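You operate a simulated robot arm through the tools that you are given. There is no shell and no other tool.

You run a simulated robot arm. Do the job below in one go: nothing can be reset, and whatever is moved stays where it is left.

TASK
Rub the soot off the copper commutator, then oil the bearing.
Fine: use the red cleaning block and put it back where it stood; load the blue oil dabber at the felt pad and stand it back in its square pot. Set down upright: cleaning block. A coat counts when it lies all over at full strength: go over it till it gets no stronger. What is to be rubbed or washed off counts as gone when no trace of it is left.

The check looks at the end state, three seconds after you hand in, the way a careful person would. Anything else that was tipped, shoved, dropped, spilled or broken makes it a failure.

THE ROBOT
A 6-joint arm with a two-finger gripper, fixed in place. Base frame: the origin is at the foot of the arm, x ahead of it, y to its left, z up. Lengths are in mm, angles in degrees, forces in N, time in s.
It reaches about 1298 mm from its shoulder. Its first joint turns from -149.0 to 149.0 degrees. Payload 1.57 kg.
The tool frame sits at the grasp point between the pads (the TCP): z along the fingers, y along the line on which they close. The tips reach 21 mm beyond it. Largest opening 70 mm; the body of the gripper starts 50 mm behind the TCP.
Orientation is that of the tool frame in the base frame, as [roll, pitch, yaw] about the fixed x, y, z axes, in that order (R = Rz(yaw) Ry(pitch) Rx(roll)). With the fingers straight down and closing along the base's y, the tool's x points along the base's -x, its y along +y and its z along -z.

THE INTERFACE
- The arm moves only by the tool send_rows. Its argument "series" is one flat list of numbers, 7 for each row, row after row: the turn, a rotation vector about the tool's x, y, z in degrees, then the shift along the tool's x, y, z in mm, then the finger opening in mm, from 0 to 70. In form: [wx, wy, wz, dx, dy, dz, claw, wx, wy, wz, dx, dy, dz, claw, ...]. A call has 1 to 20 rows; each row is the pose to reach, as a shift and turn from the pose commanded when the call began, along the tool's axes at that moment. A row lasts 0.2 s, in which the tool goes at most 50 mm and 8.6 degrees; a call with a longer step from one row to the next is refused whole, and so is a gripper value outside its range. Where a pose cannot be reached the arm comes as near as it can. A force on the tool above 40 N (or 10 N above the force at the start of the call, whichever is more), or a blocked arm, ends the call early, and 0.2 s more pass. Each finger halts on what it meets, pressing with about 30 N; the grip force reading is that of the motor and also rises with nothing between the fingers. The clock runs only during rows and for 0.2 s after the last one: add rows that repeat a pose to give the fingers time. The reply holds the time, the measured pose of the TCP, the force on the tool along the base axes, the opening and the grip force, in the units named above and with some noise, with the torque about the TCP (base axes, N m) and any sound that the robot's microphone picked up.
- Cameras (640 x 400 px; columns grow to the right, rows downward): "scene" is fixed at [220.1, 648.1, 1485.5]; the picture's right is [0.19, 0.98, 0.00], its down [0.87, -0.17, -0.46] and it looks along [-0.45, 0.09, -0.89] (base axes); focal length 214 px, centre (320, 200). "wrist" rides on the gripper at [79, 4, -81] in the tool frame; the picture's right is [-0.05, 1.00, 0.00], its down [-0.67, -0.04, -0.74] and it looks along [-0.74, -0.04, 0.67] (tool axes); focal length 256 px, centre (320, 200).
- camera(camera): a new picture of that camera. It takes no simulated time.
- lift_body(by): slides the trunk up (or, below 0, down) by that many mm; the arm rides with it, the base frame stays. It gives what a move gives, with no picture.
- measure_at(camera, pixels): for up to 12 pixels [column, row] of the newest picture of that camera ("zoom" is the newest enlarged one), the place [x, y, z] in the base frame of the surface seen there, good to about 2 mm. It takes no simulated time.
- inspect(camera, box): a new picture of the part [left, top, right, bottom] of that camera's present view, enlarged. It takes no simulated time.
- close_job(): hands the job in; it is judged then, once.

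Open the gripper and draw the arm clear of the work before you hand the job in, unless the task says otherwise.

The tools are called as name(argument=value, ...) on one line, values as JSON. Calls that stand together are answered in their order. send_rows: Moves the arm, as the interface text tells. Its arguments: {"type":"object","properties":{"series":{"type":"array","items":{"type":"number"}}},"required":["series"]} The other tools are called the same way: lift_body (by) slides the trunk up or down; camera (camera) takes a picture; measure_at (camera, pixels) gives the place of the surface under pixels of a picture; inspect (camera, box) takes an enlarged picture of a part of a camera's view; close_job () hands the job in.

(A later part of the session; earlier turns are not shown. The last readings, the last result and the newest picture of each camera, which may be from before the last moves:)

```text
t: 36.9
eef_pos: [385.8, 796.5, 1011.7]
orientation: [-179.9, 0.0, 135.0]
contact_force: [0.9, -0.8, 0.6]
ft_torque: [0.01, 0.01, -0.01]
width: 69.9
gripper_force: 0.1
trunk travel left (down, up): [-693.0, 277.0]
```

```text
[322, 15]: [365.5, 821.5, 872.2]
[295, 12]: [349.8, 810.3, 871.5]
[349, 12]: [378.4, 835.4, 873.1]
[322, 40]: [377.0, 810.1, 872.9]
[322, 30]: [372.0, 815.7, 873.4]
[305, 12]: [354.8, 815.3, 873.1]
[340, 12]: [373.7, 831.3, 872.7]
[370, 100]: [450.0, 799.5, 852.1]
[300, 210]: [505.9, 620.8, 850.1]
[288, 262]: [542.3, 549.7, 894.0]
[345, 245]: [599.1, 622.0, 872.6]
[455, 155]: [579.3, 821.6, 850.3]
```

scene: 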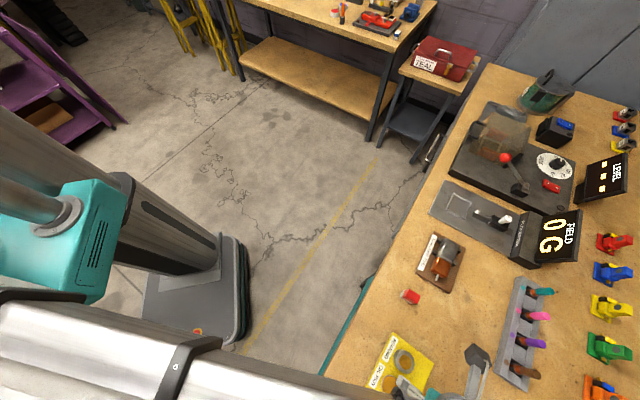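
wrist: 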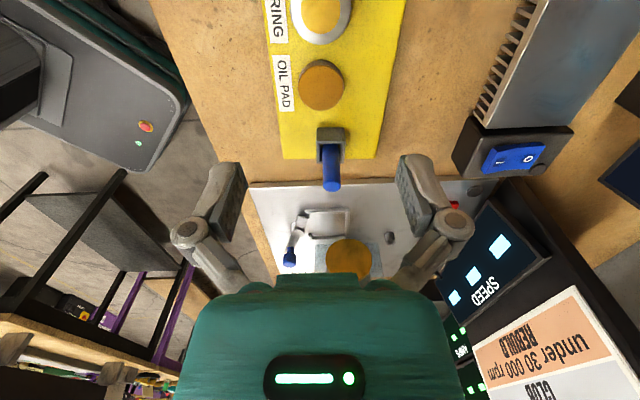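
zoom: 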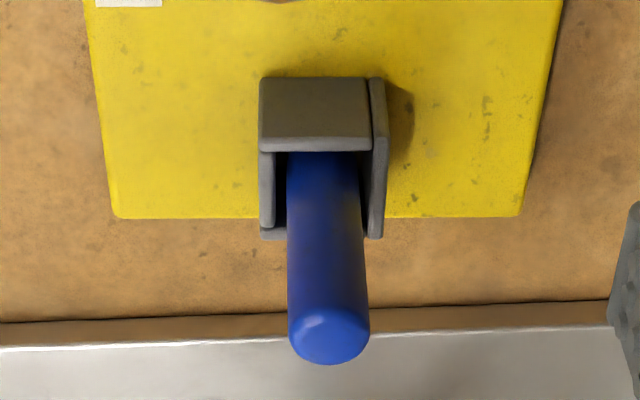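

The commutator looks clean from the scene as well, and the block stands upright. Now I measure the handle and pot in the zoom: handle top near (328,340), pot rim corners near (265,150), (388,150), (262,235), (380,235).

measure_at(camera="zoom", pixels=[[330, 335], [330, 355], [330, 318], [292, 335], [366, 335], [290, 230], [362, 230], [268, 180], [380, 180], [380, 232], [272, 232], [315, 146]])

measure_at(camera="zoom", pixels=[[266, 160], [376, 90], [384, 160], [290, 170], [360, 170], [266, 222], [275, 222], [315, 78], [315, 110], [372, 200], [277, 165], [325, 200]])

```text
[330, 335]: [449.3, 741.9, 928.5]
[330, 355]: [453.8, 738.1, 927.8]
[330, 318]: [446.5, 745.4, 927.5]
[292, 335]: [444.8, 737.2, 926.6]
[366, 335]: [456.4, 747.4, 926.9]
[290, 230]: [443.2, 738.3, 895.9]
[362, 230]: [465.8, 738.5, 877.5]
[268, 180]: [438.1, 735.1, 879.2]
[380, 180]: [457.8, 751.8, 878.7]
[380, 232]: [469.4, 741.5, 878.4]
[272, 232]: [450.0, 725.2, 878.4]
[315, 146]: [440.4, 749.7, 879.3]
```

```text
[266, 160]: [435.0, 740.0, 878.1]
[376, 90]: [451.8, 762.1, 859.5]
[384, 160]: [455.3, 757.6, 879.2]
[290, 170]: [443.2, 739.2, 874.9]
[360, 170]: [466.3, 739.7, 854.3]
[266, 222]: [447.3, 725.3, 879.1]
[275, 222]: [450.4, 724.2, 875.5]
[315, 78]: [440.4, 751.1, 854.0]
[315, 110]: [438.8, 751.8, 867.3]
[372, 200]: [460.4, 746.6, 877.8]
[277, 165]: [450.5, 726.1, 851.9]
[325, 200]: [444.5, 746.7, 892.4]
```

The handle is about 16 mm thick, centred near u=205.5, v=843 with its top at z≈928; the pot rim is at 879. Before going down I check the heights of the neighbours (power box, displays, sign).

measure_at(camera="wrist", pixels=[[520, 155], [460, 150], [490, 90], [550, 40], [500, 240], [590, 300], [470, 360], [560, 380], [610, 180], [450, 320], [475, 190], [400, 190]])

measure_at(camera="scene", pixels=[[200, 340], [250, 375], [300, 390], [420, 395], [475, 355], [480, 375], [100, 330], [350, 398]])

```text
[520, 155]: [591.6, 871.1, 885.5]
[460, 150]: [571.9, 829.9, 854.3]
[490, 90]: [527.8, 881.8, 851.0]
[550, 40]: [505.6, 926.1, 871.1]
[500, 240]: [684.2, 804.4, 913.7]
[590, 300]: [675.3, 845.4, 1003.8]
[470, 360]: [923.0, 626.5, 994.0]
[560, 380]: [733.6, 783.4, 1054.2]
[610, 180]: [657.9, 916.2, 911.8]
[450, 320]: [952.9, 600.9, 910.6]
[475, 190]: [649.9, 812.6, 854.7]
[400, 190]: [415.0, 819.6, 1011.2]
```

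```text
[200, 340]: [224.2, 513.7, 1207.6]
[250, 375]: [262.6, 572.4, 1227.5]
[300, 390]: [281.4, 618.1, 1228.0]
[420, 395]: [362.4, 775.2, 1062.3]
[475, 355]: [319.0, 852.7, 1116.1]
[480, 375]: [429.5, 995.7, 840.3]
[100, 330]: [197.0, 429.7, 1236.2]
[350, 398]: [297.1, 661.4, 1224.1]
```

The neighbours are low or over 100 mm away. I move over the dabber (−85 along tool x, +7 along tool y) and take several readings.

send_rows(series=[0, 0, 0, -28, 2, 0, 70, 0, 0, 0, -57, 5, 0, 70, 0, 0, 0, -85, 7, 0, 70, 0, 0, 0, -85, 7, 0, 70])

send_rows(series=[0, 0, 0, 0, 0, 0, 70])

send_rows(series=[0, 0, 0, 0, 0, 0, 70])

camera(camera="wrist")

measure_at(camera="wrist", pixels=[[320, 80], [320, 70], [320, 90], [322, 62], [310, 80], [330, 80], [322, 20]])

```text
t: 37.9
eef_pos: [450.9, 742.5, 1012.2]
orientation: [179.9, 0.0, 134.9]
contact_force: [0.0, -0.1, 0.3]
ft_torque: [0.0, 0.02, 0.01]
width: 70.2
gripper_force: 0.1
trunk travel left (down, up): [-693.0, 277.0]
```

```text
t: 38.3
eef_pos: [450.2, 742.2, 1010.1]
orientation: [180.0, 0.0, 135.1]
contact_force: [-0.6, -0.1, 1.6]
ft_torque: [0.01, 0.02, 0.02]
width: 70.0
gripper_force: 0.1
trunk travel left (down, up): [-693.0, 277.0]
```

```text
t: 38.7
eef_pos: [449.9, 741.4, 1010.7]
orientation: [-180.0, -0.1, 134.9]
contact_force: [0.3, -0.2, 0.5]
ft_torque: [0.01, -0.01, 0.0]
width: 70.1
gripper_force: 0.1
trunk travel left (down, up): [-693.0, 277.0]
```

```text
taken
```

wrist: 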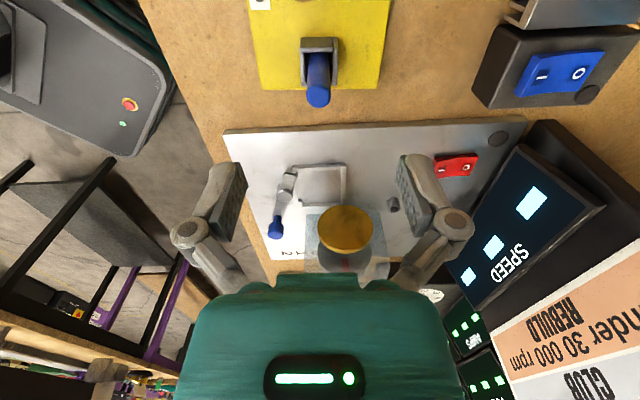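

```text
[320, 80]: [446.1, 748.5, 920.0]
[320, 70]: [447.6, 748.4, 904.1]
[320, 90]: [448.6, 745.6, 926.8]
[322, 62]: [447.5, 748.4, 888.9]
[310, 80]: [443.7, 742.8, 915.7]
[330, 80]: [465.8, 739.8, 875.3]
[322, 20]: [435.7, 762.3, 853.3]
```

TCP is at about (450.3, 742.0), centred over the handle (front face at u≈213, radius 8). I lower 106 mm so tips end at about z 884, just above the pot rim.

lift_body(by=-106)

camera(camera="wrist")

```text
t: 40.1
eef_pos: [450.8, 742.5, 905.6]
orientation: [-179.9, 0.1, 135.0]
contact_force: [0.5, -0.7, 0.1]
ft_torque: [0.01, 0.0, -0.01]
width: 69.9
gripper_force: 0.0
trunk travel left (down, up): [-587.0, 383.0]
```

```text
taken
```

wrist: 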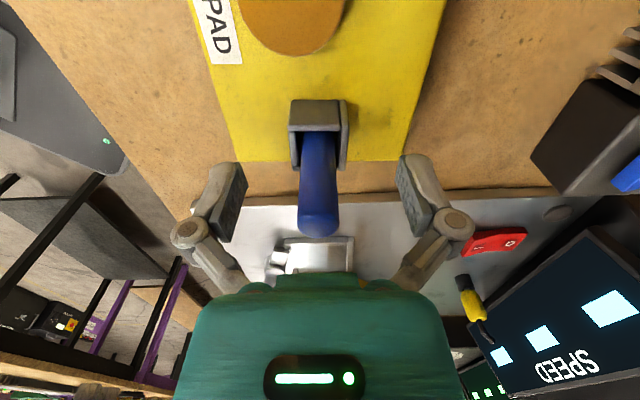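

The handle is between the fingers with nothing else in reach of them. I close on it.

send_rows(series=[0, 0, 0, 0, 0, 0, 55, 0, 0, 0, 0, 0, 0, 42, 0, 0, 0, 0, 0, 0, 30, 0, 0, 0, 0, 0, 0, 20, 0, 0, 0, 0, 0, 0, 12, 0, 0, 0, 0, 0, 0, 8, 0, 0, 0, 0, 0, 0, 8, 0, 0, 0, 0, 0, 0, 8])

camera(camera="wrist")

```text
t: 41.9
eef_pos: [449.8, 741.5, 906.3]
orientation: [-180.0, 0.0, 135.0]
contact_force: [-0.2, 0.6, -0.4]
ft_torque: [0.0, -0.03, -0.01]
width: 14.9
gripper_force: 30.0
trunk travel left (down, up): [-587.0, 383.0]
```

```text
taken
```

wrist: 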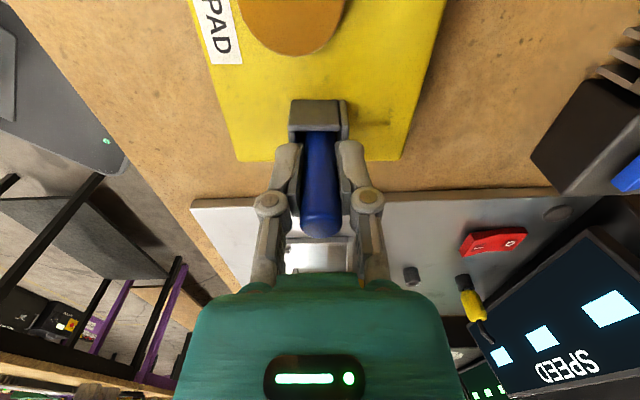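

Handle held at width 14.9 with 30 N. I lift 60 mm out of the pot.

lift_body(by=60)

camera(camera="wrist")

```text
t: 42.9
eef_pos: [450.6, 741.4, 964.7]
orientation: [-179.9, -0.1, 134.9]
contact_force: [-0.5, 0.2, 0.2]
ft_torque: [0.01, -0.01, 0.0]
width: 14.9
gripper_force: 30.0
trunk travel left (down, up): [-647.0, 323.0]
```

```text
taken
```

wrist: 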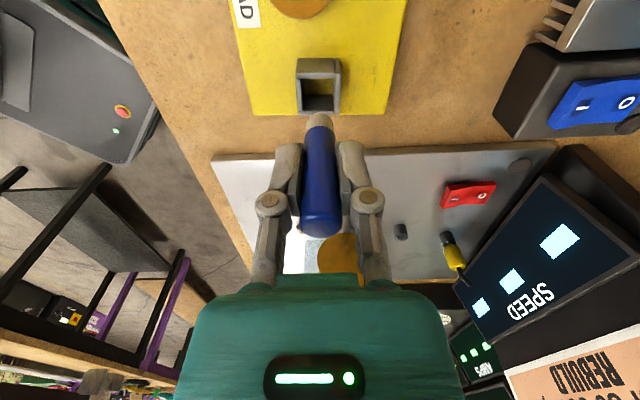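

The dabber came out with a pale felt tip at (320,118). I enlarge the tip and the pot and measure.

inspect(camera="wrist", box=[272, 50, 368, 140])

measure_at(camera="wrist", pixels=[[320, 113], [320, 117], [319, 122], [319, 127], [319, 140], [298, 62], [338, 60], [338, 105], [302, 110], [320, 95], [320, 80], [320, 60]])

```text
4.44 times, centred on (320, 95) of wrist
```

zoom: 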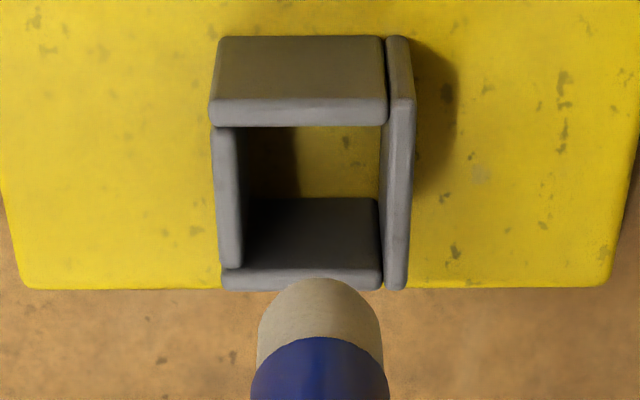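

```text
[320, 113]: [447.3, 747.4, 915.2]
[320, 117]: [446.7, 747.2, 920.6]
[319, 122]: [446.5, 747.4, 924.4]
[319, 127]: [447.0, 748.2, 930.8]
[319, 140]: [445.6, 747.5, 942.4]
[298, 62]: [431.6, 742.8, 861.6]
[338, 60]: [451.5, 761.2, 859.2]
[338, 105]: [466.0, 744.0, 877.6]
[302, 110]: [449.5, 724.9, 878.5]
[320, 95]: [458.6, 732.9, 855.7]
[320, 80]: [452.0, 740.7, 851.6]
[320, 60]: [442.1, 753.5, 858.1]
```

The tip's lower end is about 53.5 mm below the TCP, and the pot is open to the plate. I move over the oil pad centre (u≈267, v≈838): +61 along tool x, −5 along tool y.

send_rows(series=[0, 0, 0, 20, -2, 0, 8, 0, 0, 0, 40, -3, 0, 8, 0, 0, 0, 61, -5, 0, 8, 0, 0, 0, 61, -5, 0, 8])

camera(camera="wrist")

```text
t: 43.9
eef_pos: [402.5, 782.5, 964.3]
orientation: [180.0, -0.1, 135.0]
contact_force: [0.3, -0.2, -0.1]
ft_torque: [-0.01, -0.01, 0.0]
width: 15.0
gripper_force: 30.0
trunk travel left (down, up): [-647.0, 323.0]
```

```text
taken
```

wrist: 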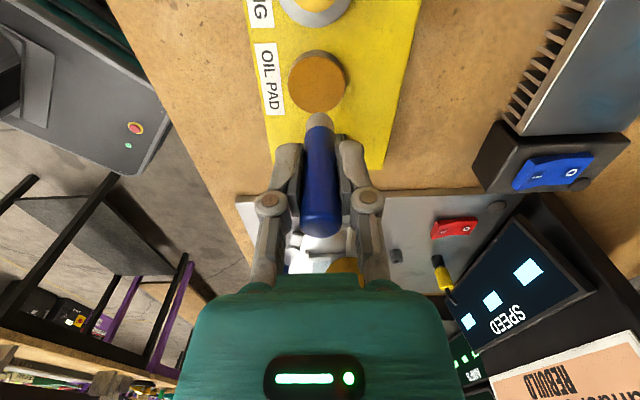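

TCP is over the pad centre. I lower 44 mm, then feel for contact.

lift_body(by=-44)

lift_body(by=-1.5)

camera(camera="wrist")

```text
t: 44.8
eef_pos: [402.3, 781.8, 920.7]
orientation: [179.9, 0.0, 135.1]
contact_force: [-0.3, -0.5, -0.2]
ft_torque: [0.02, 0.0, 0.02]
width: 15.1
gripper_force: 30.4
trunk travel left (down, up): [-603.0, 367.0]
```

```text
t: 45.3
eef_pos: [403.2, 781.6, 920.3]
orientation: [-180.0, 0.0, 134.9]
contact_force: [0.0, -0.7, -0.4]
ft_torque: [0.01, 0.01, 0.01]
width: 14.9
gripper_force: 29.8
trunk travel left (down, up): [-601.0, 369.0]
```

```text
taken
```

wrist: 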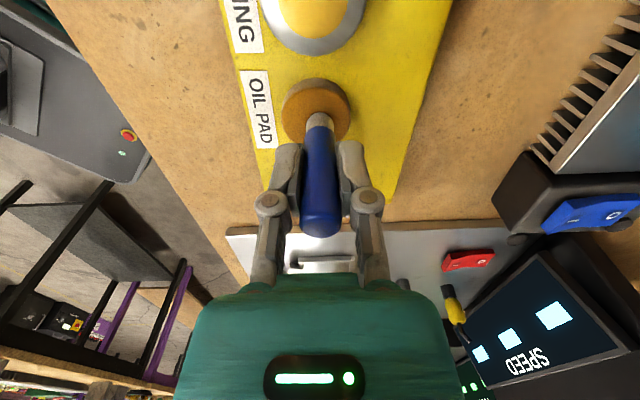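

No contact yet. I step down 1 mm at a time.

lift_body(by=-1)

lift_body(by=-1)

```text
t: 45.8
eef_pos: [403.5, 782.1, 918.0]
orientation: [-180.0, 0.0, 135.0]
contact_force: [0.2, 0.2, -0.4]
ft_torque: [-0.01, 0.0, 0.0]
width: 14.9
gripper_force: 31.1
trunk travel left (down, up): [-600.0, 370.0]
```

```text
t: 46.3
eef_pos: [402.8, 780.7, 917.7]
orientation: [180.0, 0.0, 134.9]
contact_force: [1.0, -0.7, -0.3]
ft_torque: [-0.01, 0.0, 0.0]
width: 15.2
gripper_force: 29.7
trunk travel left (down, up): [-599.0, 371.0]
```

Still no force; continue down 1 mm at a time.

lift_body(by=-1)

lift_body(by=-1)

inspect(camera="wrist", box=[270, 70, 366, 160])

```text
t: 46.8
eef_pos: [403.2, 780.9, 917.8]
orientation: [-180.0, -0.1, 135.1]
contact_force: [0.6, 1.7, 5.0]
ft_torque: [0.08, 0.0, -0.01]
width: 15.0
gripper_force: 29.4
trunk travel left (down, up): [-598.0, 372.0]
```

```text
t: 47.3
eef_pos: [403.0, 780.9, 916.6]
orientation: [179.9, 0.0, 135.0]
contact_force: [2.3, 3.2, 17.2]
ft_torque: [0.17, -0.1, 0.01]
width: 14.8
gripper_force: 30.0
trunk travel left (down, up): [-597.0, 373.0]
```

```text
4.44 times, centred on (318, 115) of wrist
```

zoom: 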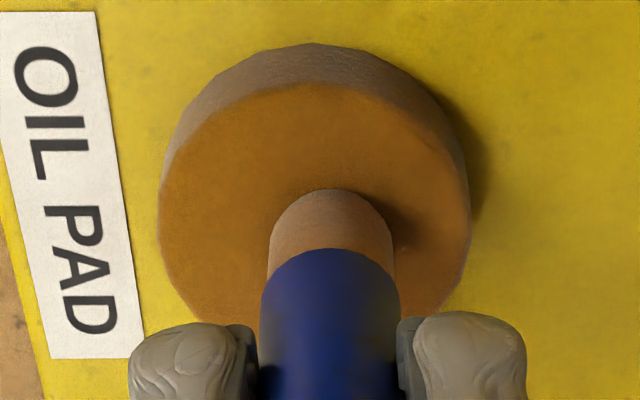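

Contact at 17 N and the felt is tinting. I dwell and rub a few mm on the pad so the tip soaks.

send_rows(series=[0, 0, 0, 0, 0, 0, 8, 0, 0, 0, 2, 0, 0, 8, 0, 0, 0, 4, 0, 0, 8, 0, 0, 0, 2, 2, 0, 8, 0, 0, 0, 0, 4, 0, 8, 0, 0, 0, -2, 2, 0, 8, 0, 0, 0, -4, 0, 0, 8, 0, 0, 0, -2, -2, 0, 8, 0, 0, 0, 0, -4, 0, 8, 0, 0, 0, 0, -2, 0, 8, 0, 0, 0, 0, 0, 0, 8, 0, 0, 0, 0, 0, 0, 8, 0, 0, 0, 0, 0, 0, 8])

lift_body(by=48)

camera(camera="wrist")

inspect(camera="wrist", box=[270, 50, 366, 140])

```text
t: 50.1
eef_pos: [402.1, 781.3, 916.4]
orientation: [179.9, -0.1, 135.1]
contact_force: [-3.3, -3.2, 8.9]
ft_torque: [-0.13, 0.15, 0.0]
width: 15.2
gripper_force: 29.7
trunk travel left (down, up): [-597.0, 373.0]
```

```text
t: 51.0
eef_pos: [403.1, 781.5, 964.3]
orientation: [-179.9, 0.0, 134.9]
contact_force: [-0.2, 0.3, -0.2]
ft_torque: [0.0, -0.01, 0.0]
width: 15.2
gripper_force: 30.0
trunk travel left (down, up): [-645.0, 325.0]
```

```text
taken
```

wrist: 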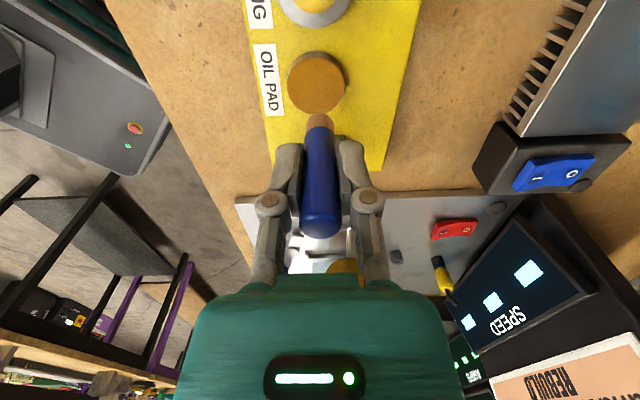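

```text
4.44 times, centred on (318, 95) of wrist
```

zoom: 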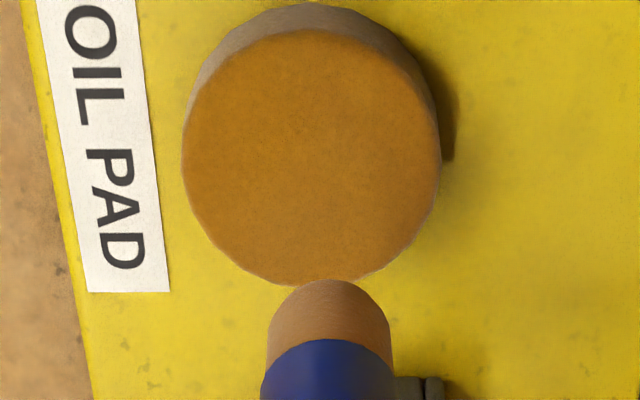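

The tip is oil-tinted. I move on over the bearing (+50 along tool x, +1.5 along tool y) at this height and look.

send_rows(series=[0, 0, 0, 17, 0.5, 0, 8, 0, 0, 0, 34, 1, 0, 8, 0, 0, 0, 50, 1.5, 0, 8, 0, 0, 0, 50, 1.5, 0, 8])

camera(camera="wrist")

inspect(camera="wrist", box=[270, 30, 366, 120])

measure_at(camera="wrist", pixels=[[320, 80], [320, 60], [320, 100], [300, 80], [340, 80], [320, 70], [320, 90], [310, 80], [330, 80]])

```text
t: 52.0
eef_pos: [368.1, 818.1, 962.3]
orientation: [-180.0, -0.1, 135.0]
contact_force: [-0.5, 0.2, 0.4]
ft_torque: [-0.01, 0.0, 0.01]
width: 15.2
gripper_force: 30.1
trunk travel left (down, up): [-645.0, 325.0]
```

```text
taken
```

wrist: 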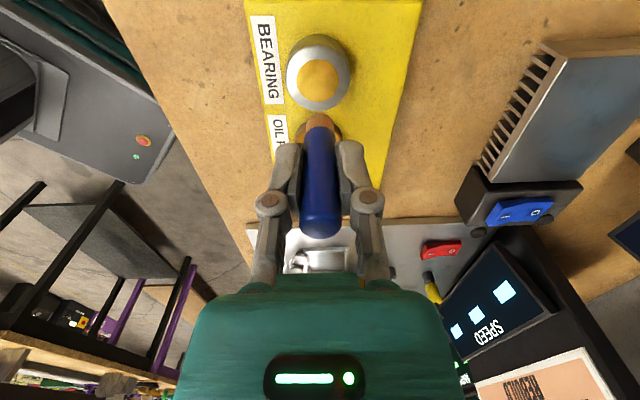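

```text
4.44 times, centred on (318, 75) of wrist
```

zoom: 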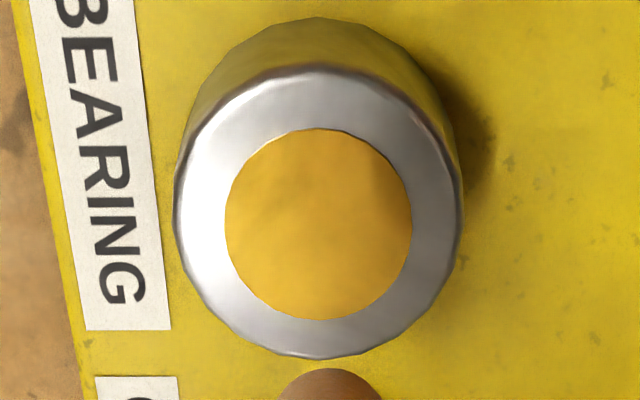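

```text
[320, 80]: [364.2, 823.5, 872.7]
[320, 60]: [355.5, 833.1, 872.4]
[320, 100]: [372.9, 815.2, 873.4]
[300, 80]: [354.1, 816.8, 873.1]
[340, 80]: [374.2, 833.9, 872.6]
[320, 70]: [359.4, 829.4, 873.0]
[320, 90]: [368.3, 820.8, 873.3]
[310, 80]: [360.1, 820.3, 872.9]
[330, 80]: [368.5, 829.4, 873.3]
```

The bearing's face is flat at z≈873 with a brass disc in the zoom spanning (225–413, 128–320). I measure the disc and ring edges.

measure_at(camera="zoom", pixels=[[319, 224], [228, 224], [410, 224], [319, 131], [319, 317], [183, 224], [456, 224], [319, 72], [319, 350], [252, 158], [386, 290]])

```text
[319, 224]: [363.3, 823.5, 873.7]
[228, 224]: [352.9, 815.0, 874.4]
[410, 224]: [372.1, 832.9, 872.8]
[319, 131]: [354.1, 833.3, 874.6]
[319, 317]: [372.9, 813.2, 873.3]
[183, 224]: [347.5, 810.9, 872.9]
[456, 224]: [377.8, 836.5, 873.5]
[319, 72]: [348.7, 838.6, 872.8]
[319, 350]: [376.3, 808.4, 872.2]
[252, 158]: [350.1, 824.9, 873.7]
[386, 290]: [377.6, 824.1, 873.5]
```

The disc is centred at u≈325, v≈839 with a radius of about 13.3; the tip radius is about 6.8. I centre over it (+7 along tool x) and lower to just above it.

send_rows(series=[0, 0, 0, 7, 0, 0, 8, 0, 0, 0, 7, 0, 0, 8])

lift_body(by=-36)

lift_body(by=-1.5)

lift_body(by=-1)

inspect(camera="wrist", box=[270, 70, 366, 160])

```text
t: 52.6
eef_pos: [363.3, 824.1, 963.7]
orientation: [180.0, -0.1, 135.1]
contact_force: [-0.4, -0.8, -0.7]
ft_torque: [0.0, -0.04, 0.0]
width: 15.0
gripper_force: 30.2
trunk travel left (down, up): [-645.0, 325.0]
```

```text
t: 53.4
eef_pos: [363.3, 823.6, 925.7]
orientation: [-180.0, 0.0, 134.9]
contact_force: [0.5, 0.0, -0.5]
ft_torque: [0.0, 0.0, 0.0]
width: 15.0
gripper_force: 29.4
trunk travel left (down, up): [-609.0, 361.0]
```

```text
t: 53.9
eef_pos: [363.9, 822.8, 926.3]
orientation: [180.0, 0.0, 135.1]
contact_force: [-0.7, -1.1, -0.7]
ft_torque: [0.04, 0.07, -0.04]
width: 14.9
gripper_force: 30.5
trunk travel left (down, up): [-608.0, 362.0]
```

```text
t: 54.4
eef_pos: [363.1, 824.5, 926.0]
orientation: [-180.0, -0.1, 135.0]
contact_force: [0.6, -0.1, -0.9]
ft_torque: [0.01, 0.03, -0.02]
width: 15.0
gripper_force: 30.0
trunk travel left (down, up): [-607.0, 363.0]
```

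```text
4.44 times, centred on (318, 115) of wrist
```

zoom: 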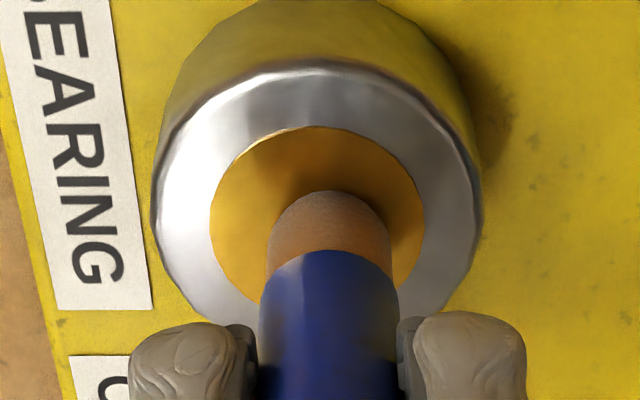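

The tip hovers at the disc centre, with no contact yet. I continue in 1 mm steps.

lift_body(by=-1)

lift_body(by=-1)

```text
t: 54.9
eef_pos: [364.0, 822.9, 923.8]
orientation: [180.0, -0.1, 135.1]
contact_force: [-0.4, 1.4, 5.8]
ft_torque: [0.1, -0.04, 0.02]
width: 15.1
gripper_force: 30.1
trunk travel left (down, up): [-606.0, 364.0]
```

```text
t: 55.4
eef_pos: [362.7, 822.9, 924.2]
orientation: [179.8, 0.0, 135.1]
contact_force: [0.9, 4.0, 17.4]
ft_torque: [0.23, -0.06, -0.01]
width: 15.1
gripper_force: 30.3
trunk travel left (down, up): [-605.0, 365.0]
```

Contact at 17 N. I rub in circles of 3.5 and 7 mm radius to cover the disc.

send_rows(series=[0, 0, 0, 3.5, 0, 0, 8, 0, 0, 0, 1.75, 3, 0, 8, 0, 0, 0, -1.75, 3, 0, 8, 0, 0, 0, -3.5, 0, 0, 8, 0, 0, 0, -1.75, -3, 0, 8, 0, 0, 0, 1.75, -3, 0, 8, 0, 0, 0, 7, 0, 0, 8, 0, 0, 0, 6, 3.5, 0, 8, 0, 0, 0, 3.5, 6, 0, 8, 0, 0, 0, 0, 7, 0, 8, 0, 0, 0, -3.5, 6, 0, 8, 0, 0, 0, -6, 3.5, 0, 8, 0, 0, 0, -7, 0, 0, 8, 0, 0, 0, -6, -3.5, 0, 8, 0, 0, 0, -3.5, -6, 0, 8, 0, 0, 0, 0, -7, 0, 8, 0, 0, 0, 3.5, -6, 0, 8, 0, 0, 0, 6, -3.5, 0, 8, 0, 0, 0, 7, 0, 0, 8, 0, 0, 0, 0, 0, 0, 8])

inspect(camera="wrist", box=[270, 70, 366, 160])

```text
t: 59.6
eef_pos: [362.2, 823.5, 923.7]
orientation: [179.9, -0.1, 135.0]
contact_force: [-0.8, 2.9, 10.8]
ft_torque: [0.12, 0.07, 0.01]
width: 15.1
gripper_force: 30.3
trunk travel left (down, up): [-605.0, 365.0]
```

```text
4.44 times, centred on (318, 115) of wrist
```

zoom: 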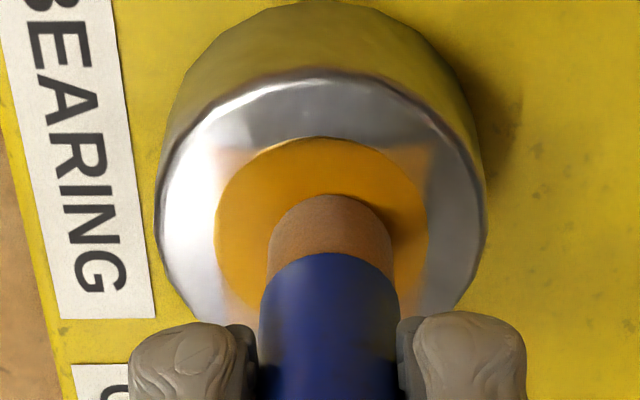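

A faint tint shows at the rim of the disc, e.g. (235,155) and (410,160). I raise to see the whole face.

lift_body(by=40)

inspect(camera="wrist", box=[270, 30, 366, 120])

```text
t: 60.5
eef_pos: [364.1, 823.5, 963.1]
orientation: [180.0, -0.1, 134.9]
contact_force: [-0.2, -0.5, -0.4]
ft_torque: [0.01, 0.01, -0.02]
width: 15.0
gripper_force: 29.9
trunk travel left (down, up): [-645.0, 325.0]
```

```text
4.44 times, centred on (318, 75) of wrist
```

zoom: 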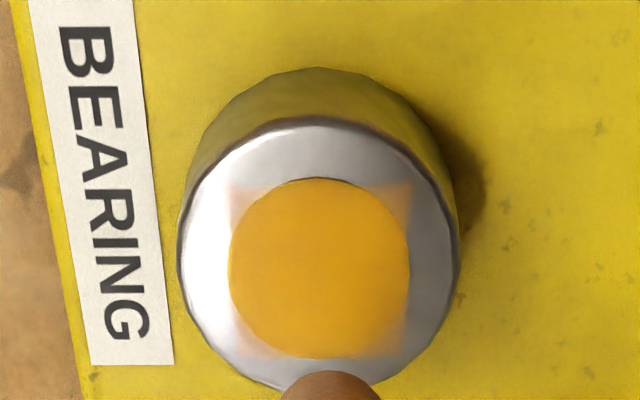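

The coat area turns out to be a square of about 27 mm around the disc: its four corners on the ring have only a faint tint. I go down again and rub a square path out to ±9 mm to reach the corners.

lift_body(by=-40.3)

send_rows(series=[0, 0, 0, 4.5, 4.5, 0, 8, 0, 0, 0, 9, 9, 0, 8, 0, 0, 0, 9, 9, 0, 8, 0, 0, 0, 4.5, 9, 0, 8, 0, 0, 0, 0, 9, 0, 8, 0, 0, 0, -4.5, 9, 0, 8, 0, 0, 0, -9, 9, 0, 8, 0, 0, 0, -9, 9, 0, 8, 0, 0, 0, -9, 4.5, 0, 8, 0, 0, 0, -9, 0, 0, 8, 0, 0, 0, -9, -4.5, 0, 8, 0, 0, 0, -9, -9, 0, 8, 0, 0, 0, -9, -9, 0, 8, 0, 0, 0, -4.5, -9, 0, 8, 0, 0, 0, 0, -9, 0, 8, 0, 0, 0, 4.5, -9, 0, 8, 0, 0, 0, 9, -9, 0, 8, 0, 0, 0, 9, -9, 0, 8, 0, 0, 0, 9, 0, 0, 8, 0, 0, 0, 0, 0, 0, 8])

lift_body(by=40.3)

inspect(camera="wrist", box=[270, 30, 366, 120])

```text
t: 61.3
eef_pos: [362.2, 822.2, 924.2]
orientation: [-179.9, 0.0, 135.0]
contact_force: [-0.7, 0.9, 7.7]
ft_torque: [-0.04, 0.01, -0.04]
width: 15.0
gripper_force: 30.1
trunk travel left (down, up): [-604.0, 366.0]
```

```text
t: 65.5
eef_pos: [361.8, 823.3, 921.8]
orientation: [179.9, 0.0, 134.9]
contact_force: [0.5, 1.3, 5.4]
ft_torque: [0.06, 0.01, -0.02]
width: 15.0
gripper_force: 30.1
trunk travel left (down, up): [-604.0, 366.0]
```

```text
t: 66.3
eef_pos: [362.2, 823.5, 962.9]
orientation: [-179.9, 0.1, 135.0]
contact_force: [0.4, -0.7, -1.5]
ft_torque: [-0.01, 0.01, 0.01]
width: 15.2
gripper_force: 30.3
trunk travel left (down, up): [-645.0, 325.0]
```

```text
4.44 times, centred on (318, 75) of wrist
```

zoom: 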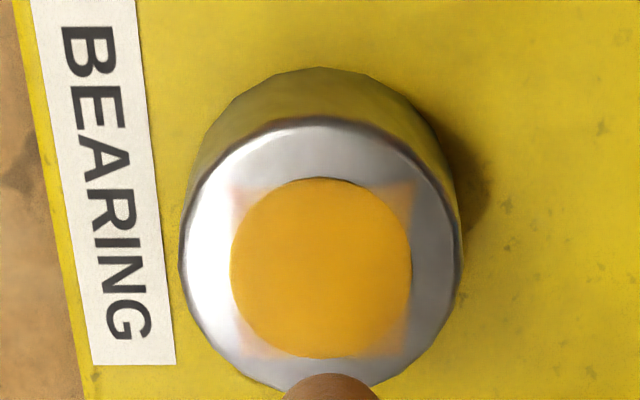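

Little changed. I take a high zoom of the disc to judge evenness and corners.

inspect(camera="wrist", box=[294, 60, 344, 116])

inspect(camera="wrist", box=[306, 108, 334, 130])

inspect(camera="scene", box=[370, 330, 450, 400])

```text
7.14 times, centred on (319, 88) of wrist
```

zoom: 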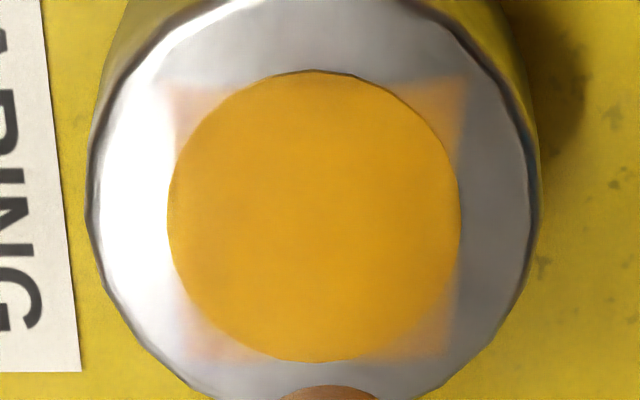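

```text
16.00 times, centred on (320, 119) of wrist
```

zoom: 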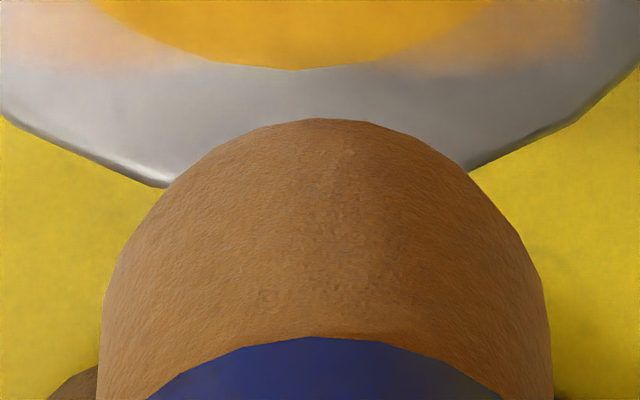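

```text
5.71 times, centred on (410, 365) of scene
```

zoom: 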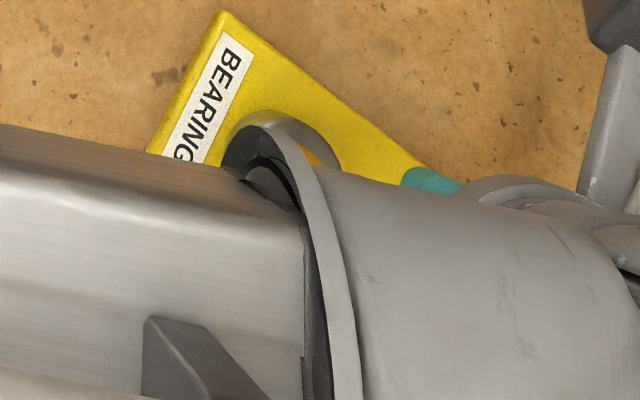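

The oil is a thin tint, so full strength is hard to judge by one look. I reload at the pad and make another pass, then compare. First back over the pad (−58 along tool x).

send_rows(series=[0, 0, 0, -20, 0, 0, 8, 0, 0, 0, -40, 0, 0, 8, 0, 0, 0, -58, 0, 0, 8, 0, 0, 0, -58, 0, 0, 8])

lift_body(by=-48)

lift_body(by=-1)

```text
t: 67.3
eef_pos: [405.0, 780.6, 963.7]
orientation: [-180.0, -0.1, 135.1]
contact_force: [0.3, -0.3, 0.0]
ft_torque: [-0.01, -0.03, 0.02]
width: 14.9
gripper_force: 29.9
trunk travel left (down, up): [-645.0, 325.0]
```

```text
t: 68.2
eef_pos: [404.1, 781.1, 915.2]
orientation: [180.0, 0.0, 135.0]
contact_force: [-0.5, -0.2, 1.2]
ft_torque: [-0.03, 0.0, -0.03]
width: 15.0
gripper_force: 30.1
trunk travel left (down, up): [-597.0, 373.0]
```

```text
t: 68.8
eef_pos: [405.4, 781.3, 916.0]
orientation: [180.0, 0.0, 135.0]
contact_force: [0.9, 1.9, 11.2]
ft_torque: [0.04, -0.03, 0.01]
width: 14.7
gripper_force: 30.0
trunk travel left (down, up): [-596.0, 374.0]
```

Contact at 11 N on the pad. I rub a little to load, then raise 49 mm and go back over the bearing (+58).

send_rows(series=[0, 0, 0, 2, 0, 0, 8, 0, 0, 0, 4, 0, 0, 8, 0, 0, 0, 2, 2, 0, 8, 0, 0, 0, 0, 4, 0, 8, 0, 0, 0, -2, 2, 0, 8, 0, 0, 0, -4, 0, 0, 8, 0, 0, 0, -2, -2, 0, 8, 0, 0, 0, 0, -4, 0, 8, 0, 0, 0, 0, -2, 0, 8, 0, 0, 0, 0, 0, 0, 8, 0, 0, 0, 0, 0, 0, 8, 0, 0, 0, 0, 0, 0, 8])

lift_body(by=49)

send_rows(series=[0, 0, 0, 20, 0, 0, 8, 0, 0, 0, 40, 0, 0, 8, 0, 0, 0, 58, 0, 0, 8, 0, 0, 0, 58, 0, 0, 8])

lift_body(by=-40.8)

```text
t: 71.4
eef_pos: [403.7, 780.3, 915.1]
orientation: [-179.9, 0.0, 135.0]
contact_force: [-3.2, -1.7, 8.3]
ft_torque: [-0.07, 0.13, 0.0]
width: 14.9
gripper_force: 29.8
trunk travel left (down, up): [-596.0, 374.0]
```

```text
t: 72.3
eef_pos: [404.6, 780.9, 962.4]
orientation: [-180.0, 0.0, 135.1]
contact_force: [-0.2, 0.6, -0.8]
ft_torque: [-0.02, 0.0, -0.02]
width: 14.9
gripper_force: 29.5
trunk travel left (down, up): [-645.0, 325.0]
```

```text
t: 73.3
eef_pos: [362.7, 823.0, 963.4]
orientation: [180.0, 0.1, 134.9]
contact_force: [-0.4, 0.7, -0.1]
ft_torque: [-0.02, -0.06, 0.03]
width: 15.2
gripper_force: 30.3
trunk travel left (down, up): [-645.0, 325.0]
```

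```text
t: 74.1
eef_pos: [363.1, 821.3, 923.1]
orientation: [-179.9, 0.0, 135.0]
contact_force: [-1.2, -0.7, 3.4]
ft_torque: [-0.06, 0.04, -0.04]
width: 15.1
gripper_force: 30.6
trunk travel left (down, up): [-604.0, 366.0]
```

Contact is light (3.4 N); I press 0.7 mm more and go over the square in parallel strokes.

lift_body(by=-0.7)

send_rows(series=[0, 0, 0, 5, -5, 0, 8, 0, 0, 0, 9, -9, 0, 8, 0, 0, 0, 9, -3, 0, 8, 0, 0, 0, 9, 3, 0, 8, 0, 0, 0, 9, 9, 0, 8, 0, 0, 0, 4.5, 9, 0, 8, 0, 0, 0, 4.5, 3, 0, 8, 0, 0, 0, 4.5, -3, 0, 8, 0, 0, 0, 4.5, -9, 0, 8, 0, 0, 0, 0, -9, 0, 8, 0, 0, 0, 0, -3, 0, 8, 0, 0, 0, 0, 3, 0, 8, 0, 0, 0, 0, 9, 0, 8, 0, 0, 0, -4.5, 9, 0, 8, 0, 0, 0, -4.5, 0, 0, 8, 0, 0, 0, -4.5, -9, 0, 8, 0, 0, 0, -9, -9, 0, 8, 0, 0, 0, -9, 0, 0, 8, 0, 0, 0, -9, 9, 0, 8, 0, 0, 0, 0, 0, 0, 8])

lift_body(by=41.5)

inspect(camera="wrist", box=[294, 60, 344, 116])

inspect(camera="wrist", box=[270, 30, 366, 120])

```text
t: 74.6
eef_pos: [363.3, 822.8, 922.3]
orientation: [179.9, -0.1, 135.0]
contact_force: [0.1, 0.2, 11.0]
ft_torque: [0.01, -0.03, -0.01]
width: 15.0
gripper_force: 30.2
trunk travel left (down, up): [-603.0, 367.0]
```

```text
t: 78.8
eef_pos: [363.5, 822.0, 923.7]
orientation: [179.9, -0.1, 134.9]
contact_force: [0.5, 0.8, 8.3]
ft_torque: [0.0, -0.02, -0.03]
width: 15.1
gripper_force: 30.4
trunk travel left (down, up): [-603.0, 367.0]
```

```text
t: 79.7
eef_pos: [364.2, 823.2, 963.6]
orientation: [180.0, 0.1, 135.0]
contact_force: [-0.5, 0.1, -0.3]
ft_torque: [0.0, 0.0, 0.0]
width: 14.8
gripper_force: 29.6
trunk travel left (down, up): [-645.0, 325.0]
```

```text
7.14 times, centred on (319, 88) of wrist
```

zoom: 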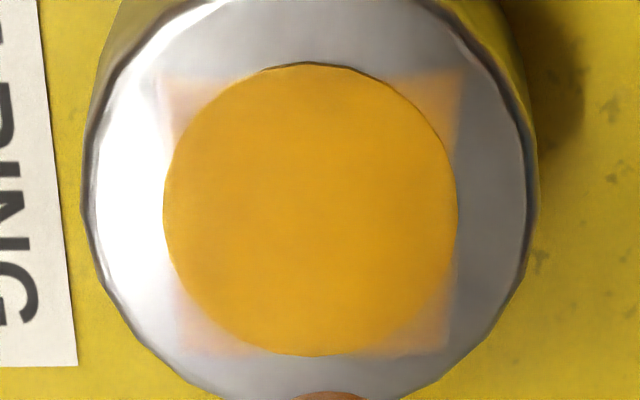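

```text
4.44 times, centred on (318, 75) of wrist
```

zoom: 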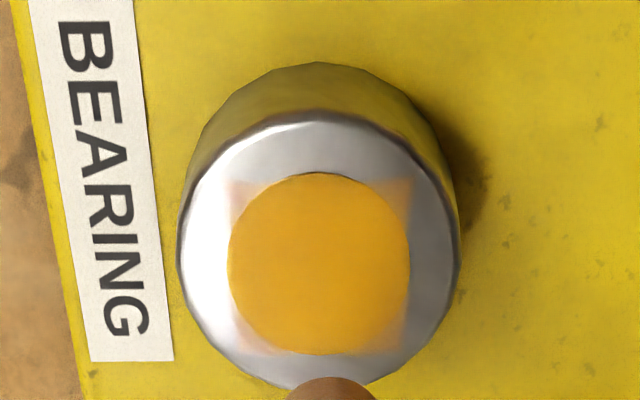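

No visible change from the reload pass, so the coat seems at full strength. For a check from another angle I back off +50 along tool x and look at the bearing again.

send_rows(series=[0, 0, 0, 17, 0, 0, 8, 0, 0, 0, 34, 0, 0, 8, 0, 0, 0, 50, 0, 0, 8, 0, 0, 0, 50, 0, 0, 8])

camera(camera="wrist")

camera(camera="scene")

```text
t: 80.7
eef_pos: [328.4, 858.4, 962.4]
orientation: [179.9, 0.1, 135.0]
contact_force: [0.3, -0.3, -1.2]
ft_torque: [0.03, -0.01, 0.0]
width: 15.1
gripper_force: 29.7
trunk travel left (down, up): [-645.0, 325.0]
```

```text
taken
```

wrist: 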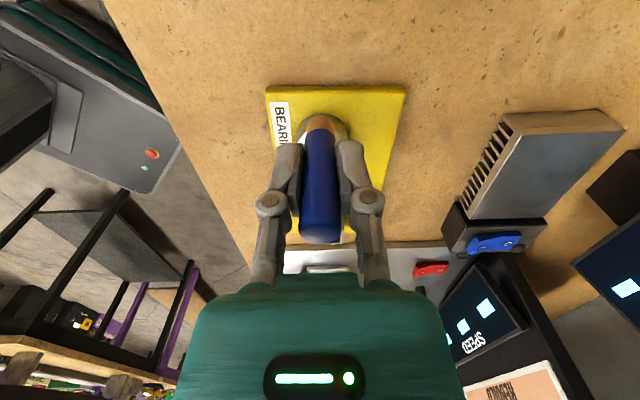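

```text
taken
```

scene: 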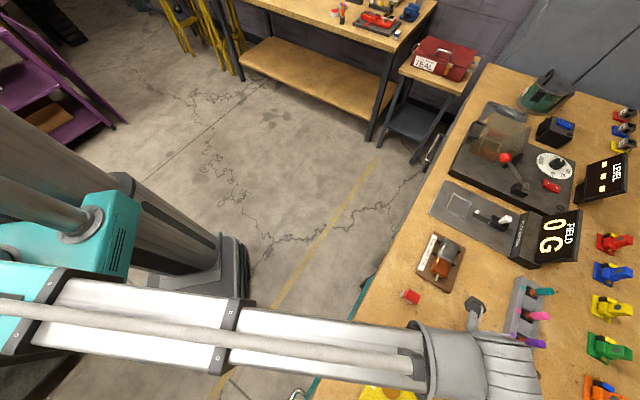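

The handle hides the bearing here. I shift sideways (−35 along tool x, −40 along tool y) to see it past the handle.

send_rows(series=[0, 0, 0, -17, -20, 0, 8, 0, 0, 0, -35, -40, 0, 8, 0, 0, 0, -35, -40, 0, 8])

camera(camera="wrist")

```text
t: 81.5
eef_pos: [325.0, 804.3, 963.5]
orientation: [180.0, 0.0, 135.1]
contact_force: [1.2, 0.7, -1.0]
ft_torque: [0.0, 0.03, 0.01]
width: 15.0
gripper_force: 30.3
trunk travel left (down, up): [-645.0, 325.0]
```

```text
taken
```

wrist: 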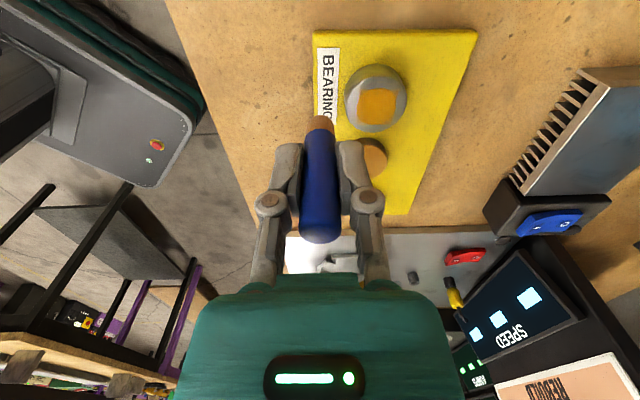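

From this angle the square coat is visible at (377,103); I enlarge it.

inspect(camera="wrist", box=[343, 65, 413, 135])

```text
5.71 times, centred on (378, 100) of wrist
```

zoom: 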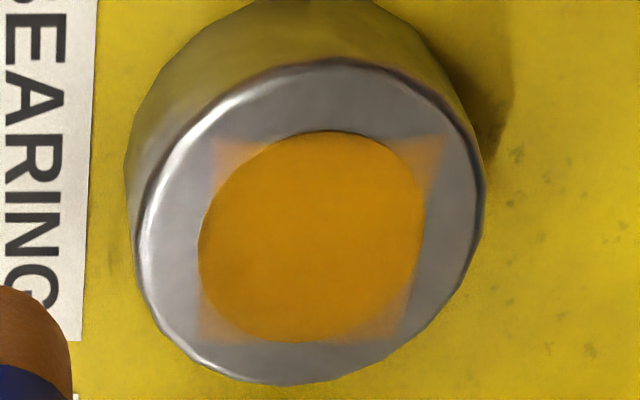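

The coat covers the square, fading softly at the outer corners. I'll make one more reload and pass and compare from this same viewpoint: first to the pad (−71, +39).

send_rows(series=[0, 0, 0, -24, 13, 0, 8, 0, 0, 0, -48, 26, 0, 8, 0, 0, 0, -71.5, 39, 0, 8, 0, 0, 0, -71.5, 39, 0, 8])

lift_body(by=-48.6)

lift_body(by=-1)

```text
t: 82.5
eef_pos: [402.5, 780.6, 964.6]
orientation: [180.0, 0.0, 135.0]
contact_force: [-0.7, 0.3, -0.3]
ft_torque: [-0.02, -0.02, 0.0]
width: 14.9
gripper_force: 29.7
trunk travel left (down, up): [-645.0, 325.0]
```

```text
t: 83.4
eef_pos: [402.8, 780.0, 915.0]
orientation: [180.0, 0.0, 135.0]
contact_force: [0.3, -0.6, 0.2]
ft_torque: [0.0, 0.01, -0.01]
width: 15.1
gripper_force: 30.0
trunk travel left (down, up): [-596.0, 374.0]
```

```text
t: 83.9
eef_pos: [404.3, 780.2, 913.0]
orientation: [180.0, 0.0, 134.9]
contact_force: [1.4, 1.5, 8.2]
ft_torque: [0.06, -0.04, 0.0]
width: 15.0
gripper_force: 29.6
trunk travel left (down, up): [-595.0, 375.0]
```

Loading again with a small rub, then raising and going back over the bearing centre.

send_rows(series=[0, 0, 0, 2, 0, 0, 8, 0, 0, 0, 3, 0, 0, 8, 0, 0, 0, 2, 2, 0, 8, 0, 0, 0, 0, 3, 0, 8, 0, 0, 0, -2, 2, 0, 8, 0, 0, 0, -3, 0, 0, 8, 0, 0, 0, -2, -2, 0, 8, 0, 0, 0, 0, -3, 0, 8, 0, 0, 0, 0, 0, 0, 8, 0, 0, 0, 0, 0, 0, 8])

lift_body(by=49.6)

send_rows(series=[0, 0, 0, 20, 0.5, 0, 8, 0, 0, 0, 40, 1, 0, 8, 0, 0, 0, 58.5, 1.7, 0, 8, 0, 0, 0, 58.5, 1.7, 0, 8])

lift_body(by=-41.5)

```text
t: 86.1
eef_pos: [400.5, 779.9, 913.9]
orientation: [180.0, 0.0, 135.1]
contact_force: [-0.8, -1.7, 6.8]
ft_torque: [-0.07, 0.07, -0.01]
width: 14.9
gripper_force: 29.6
trunk travel left (down, up): [-595.0, 375.0]
```

```text
t: 87.0
eef_pos: [400.7, 780.4, 963.0]
orientation: [-180.0, 0.1, 135.0]
contact_force: [-1.2, 0.4, 0.1]
ft_torque: [0.01, -0.01, -0.01]
width: 14.8
gripper_force: 29.8
trunk travel left (down, up): [-645.0, 325.0]
```

```text
t: 88.0
eef_pos: [362.1, 822.6, 964.2]
orientation: [180.0, 0.1, 135.0]
contact_force: [-1.2, 1.2, -0.9]
ft_torque: [-0.02, -0.01, 0.01]
width: 14.8
gripper_force: 29.6
trunk travel left (down, up): [-645.0, 325.0]
```

```text
t: 88.8
eef_pos: [362.2, 821.8, 922.8]
orientation: [180.0, 0.0, 135.0]
contact_force: [-0.5, -1.0, 2.4]
ft_torque: [-0.08, 0.03, -0.04]
width: 15.1
gripper_force: 30.0
trunk travel left (down, up): [-603.0, 367.0]
```

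Contact is light; I press 0.8 mm more, then do a slow outer square and a serpentine fill.

lift_body(by=-0.8)

send_rows(series=[0, 0, 0, 5, 6, 0, 8, 0, 0, 0, 9, 10, 0, 8, 0, 0, 0, 9, 10, 0, 8, 0, 0, 0, 4.5, 10, 0, 8, 0, 0, 0, 0, 10, 0, 8, 0, 0, 0, -4.5, 10, 0, 8, 0, 0, 0, -9, 10, 0, 8, 0, 0, 0, -9, 10, 0, 8, 0, 0, 0, -9, 5, 0, 8, 0, 0, 0, -9, 1, 0, 8, 0, 0, 0, -9, -4, 0, 8, 0, 0, 0, -9, -8, 0, 8, 0, 0, 0, -9, -8, 0, 8, 0, 0, 0, -4.5, -8, 0, 8, 0, 0, 0, 0, -8, 0, 8, 0, 0, 0, 4.5, -8, 0, 8, 0, 0, 0, 9, -8, 0, 8, 0, 0, 0, 9, -8, 0, 8, 0, 0, 0, 9, 1, 0, 8, 0, 0, 0, 0, 1, 0, 8])

send_rows(series=[0, 0, 0, 5, -5, 0, 8, 0, 0, 0, 9, -9, 0, 8, 0, 0, 0, 9, -3, 0, 8, 0, 0, 0, 9, 3, 0, 8, 0, 0, 0, 9, 9, 0, 8, 0, 0, 0, 4.5, 9, 0, 8, 0, 0, 0, 4.5, 3, 0, 8, 0, 0, 0, 4.5, -3, 0, 8, 0, 0, 0, 4.5, -9, 0, 8, 0, 0, 0, 0, -9, 0, 8, 0, 0, 0, 0, -3, 0, 8, 0, 0, 0, 0, 3, 0, 8, 0, 0, 0, 0, 9, 0, 8, 0, 0, 0, -4.5, 9, 0, 8, 0, 0, 0, -4.5, 0, 0, 8, 0, 0, 0, -4.5, -9, 0, 8, 0, 0, 0, -9, -9, 0, 8, 0, 0, 0, -9, 0, 0, 8, 0, 0, 0, -9, 9, 0, 8, 0, 0, 0, 0, 0, 0, 8])

lift_body(by=42.3)

send_rows(series=[0, 0, 0, 7, -20, 0, 8, 0, 0, 0, 14, -40, 0, 8, 0, 0, 0, 14, -40, 0, 8])

inspect(camera="wrist", box=[343, 65, 413, 135])

```text
t: 89.3
eef_pos: [362.2, 822.5, 922.4]
orientation: [180.0, 0.0, 135.0]
contact_force: [0.6, 0.9, 10.3]
ft_torque: [0.01, 0.0, -0.02]
width: 15.0
gripper_force: 29.8
trunk travel left (down, up): [-602.0, 368.0]
```

```text
t: 93.5
eef_pos: [363.7, 822.6, 921.8]
orientation: [179.8, 0.0, 134.9]
contact_force: [-0.5, 2.4, 8.0]
ft_torque: [0.08, 0.01, 0.04]
width: 15.4
gripper_force: 29.6
trunk travel left (down, up): [-602.0, 368.0]
```

```text
t: 97.8
eef_pos: [362.1, 823.2, 921.2]
orientation: [-179.9, 0.1, 135.0]
contact_force: [-0.7, 0.6, 6.2]
ft_torque: [0.05, 0.0, 0.0]
width: 14.9
gripper_force: 30.2
trunk travel left (down, up): [-602.0, 368.0]
```

```text
t: 98.6
eef_pos: [363.0, 823.9, 963.9]
orientation: [-179.9, 0.0, 135.0]
contact_force: [-0.8, -1.1, -0.6]
ft_torque: [0.03, 0.01, 0.0]
width: 14.9
gripper_force: 30.0
trunk travel left (down, up): [-645.0, 325.0]
```

```text
t: 99.4
eef_pos: [324.1, 803.7, 963.5]
orientation: [180.0, 0.0, 134.9]
contact_force: [-0.5, -0.8, -0.4]
ft_torque: [0.03, -0.04, 0.01]
width: 15.0
gripper_force: 30.2
trunk travel left (down, up): [-645.0, 325.0]
```

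```text
5.71 times, centred on (378, 100) of wrist
```

zoom: 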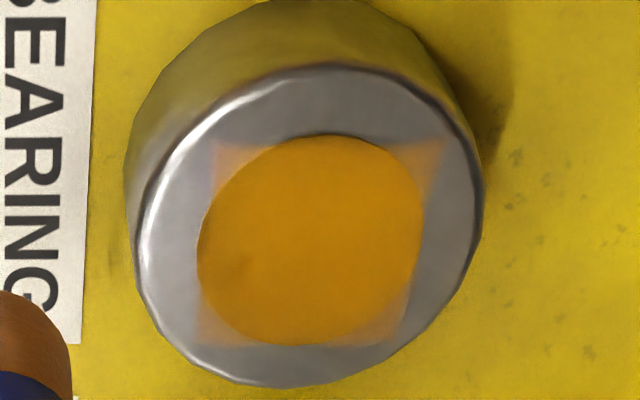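

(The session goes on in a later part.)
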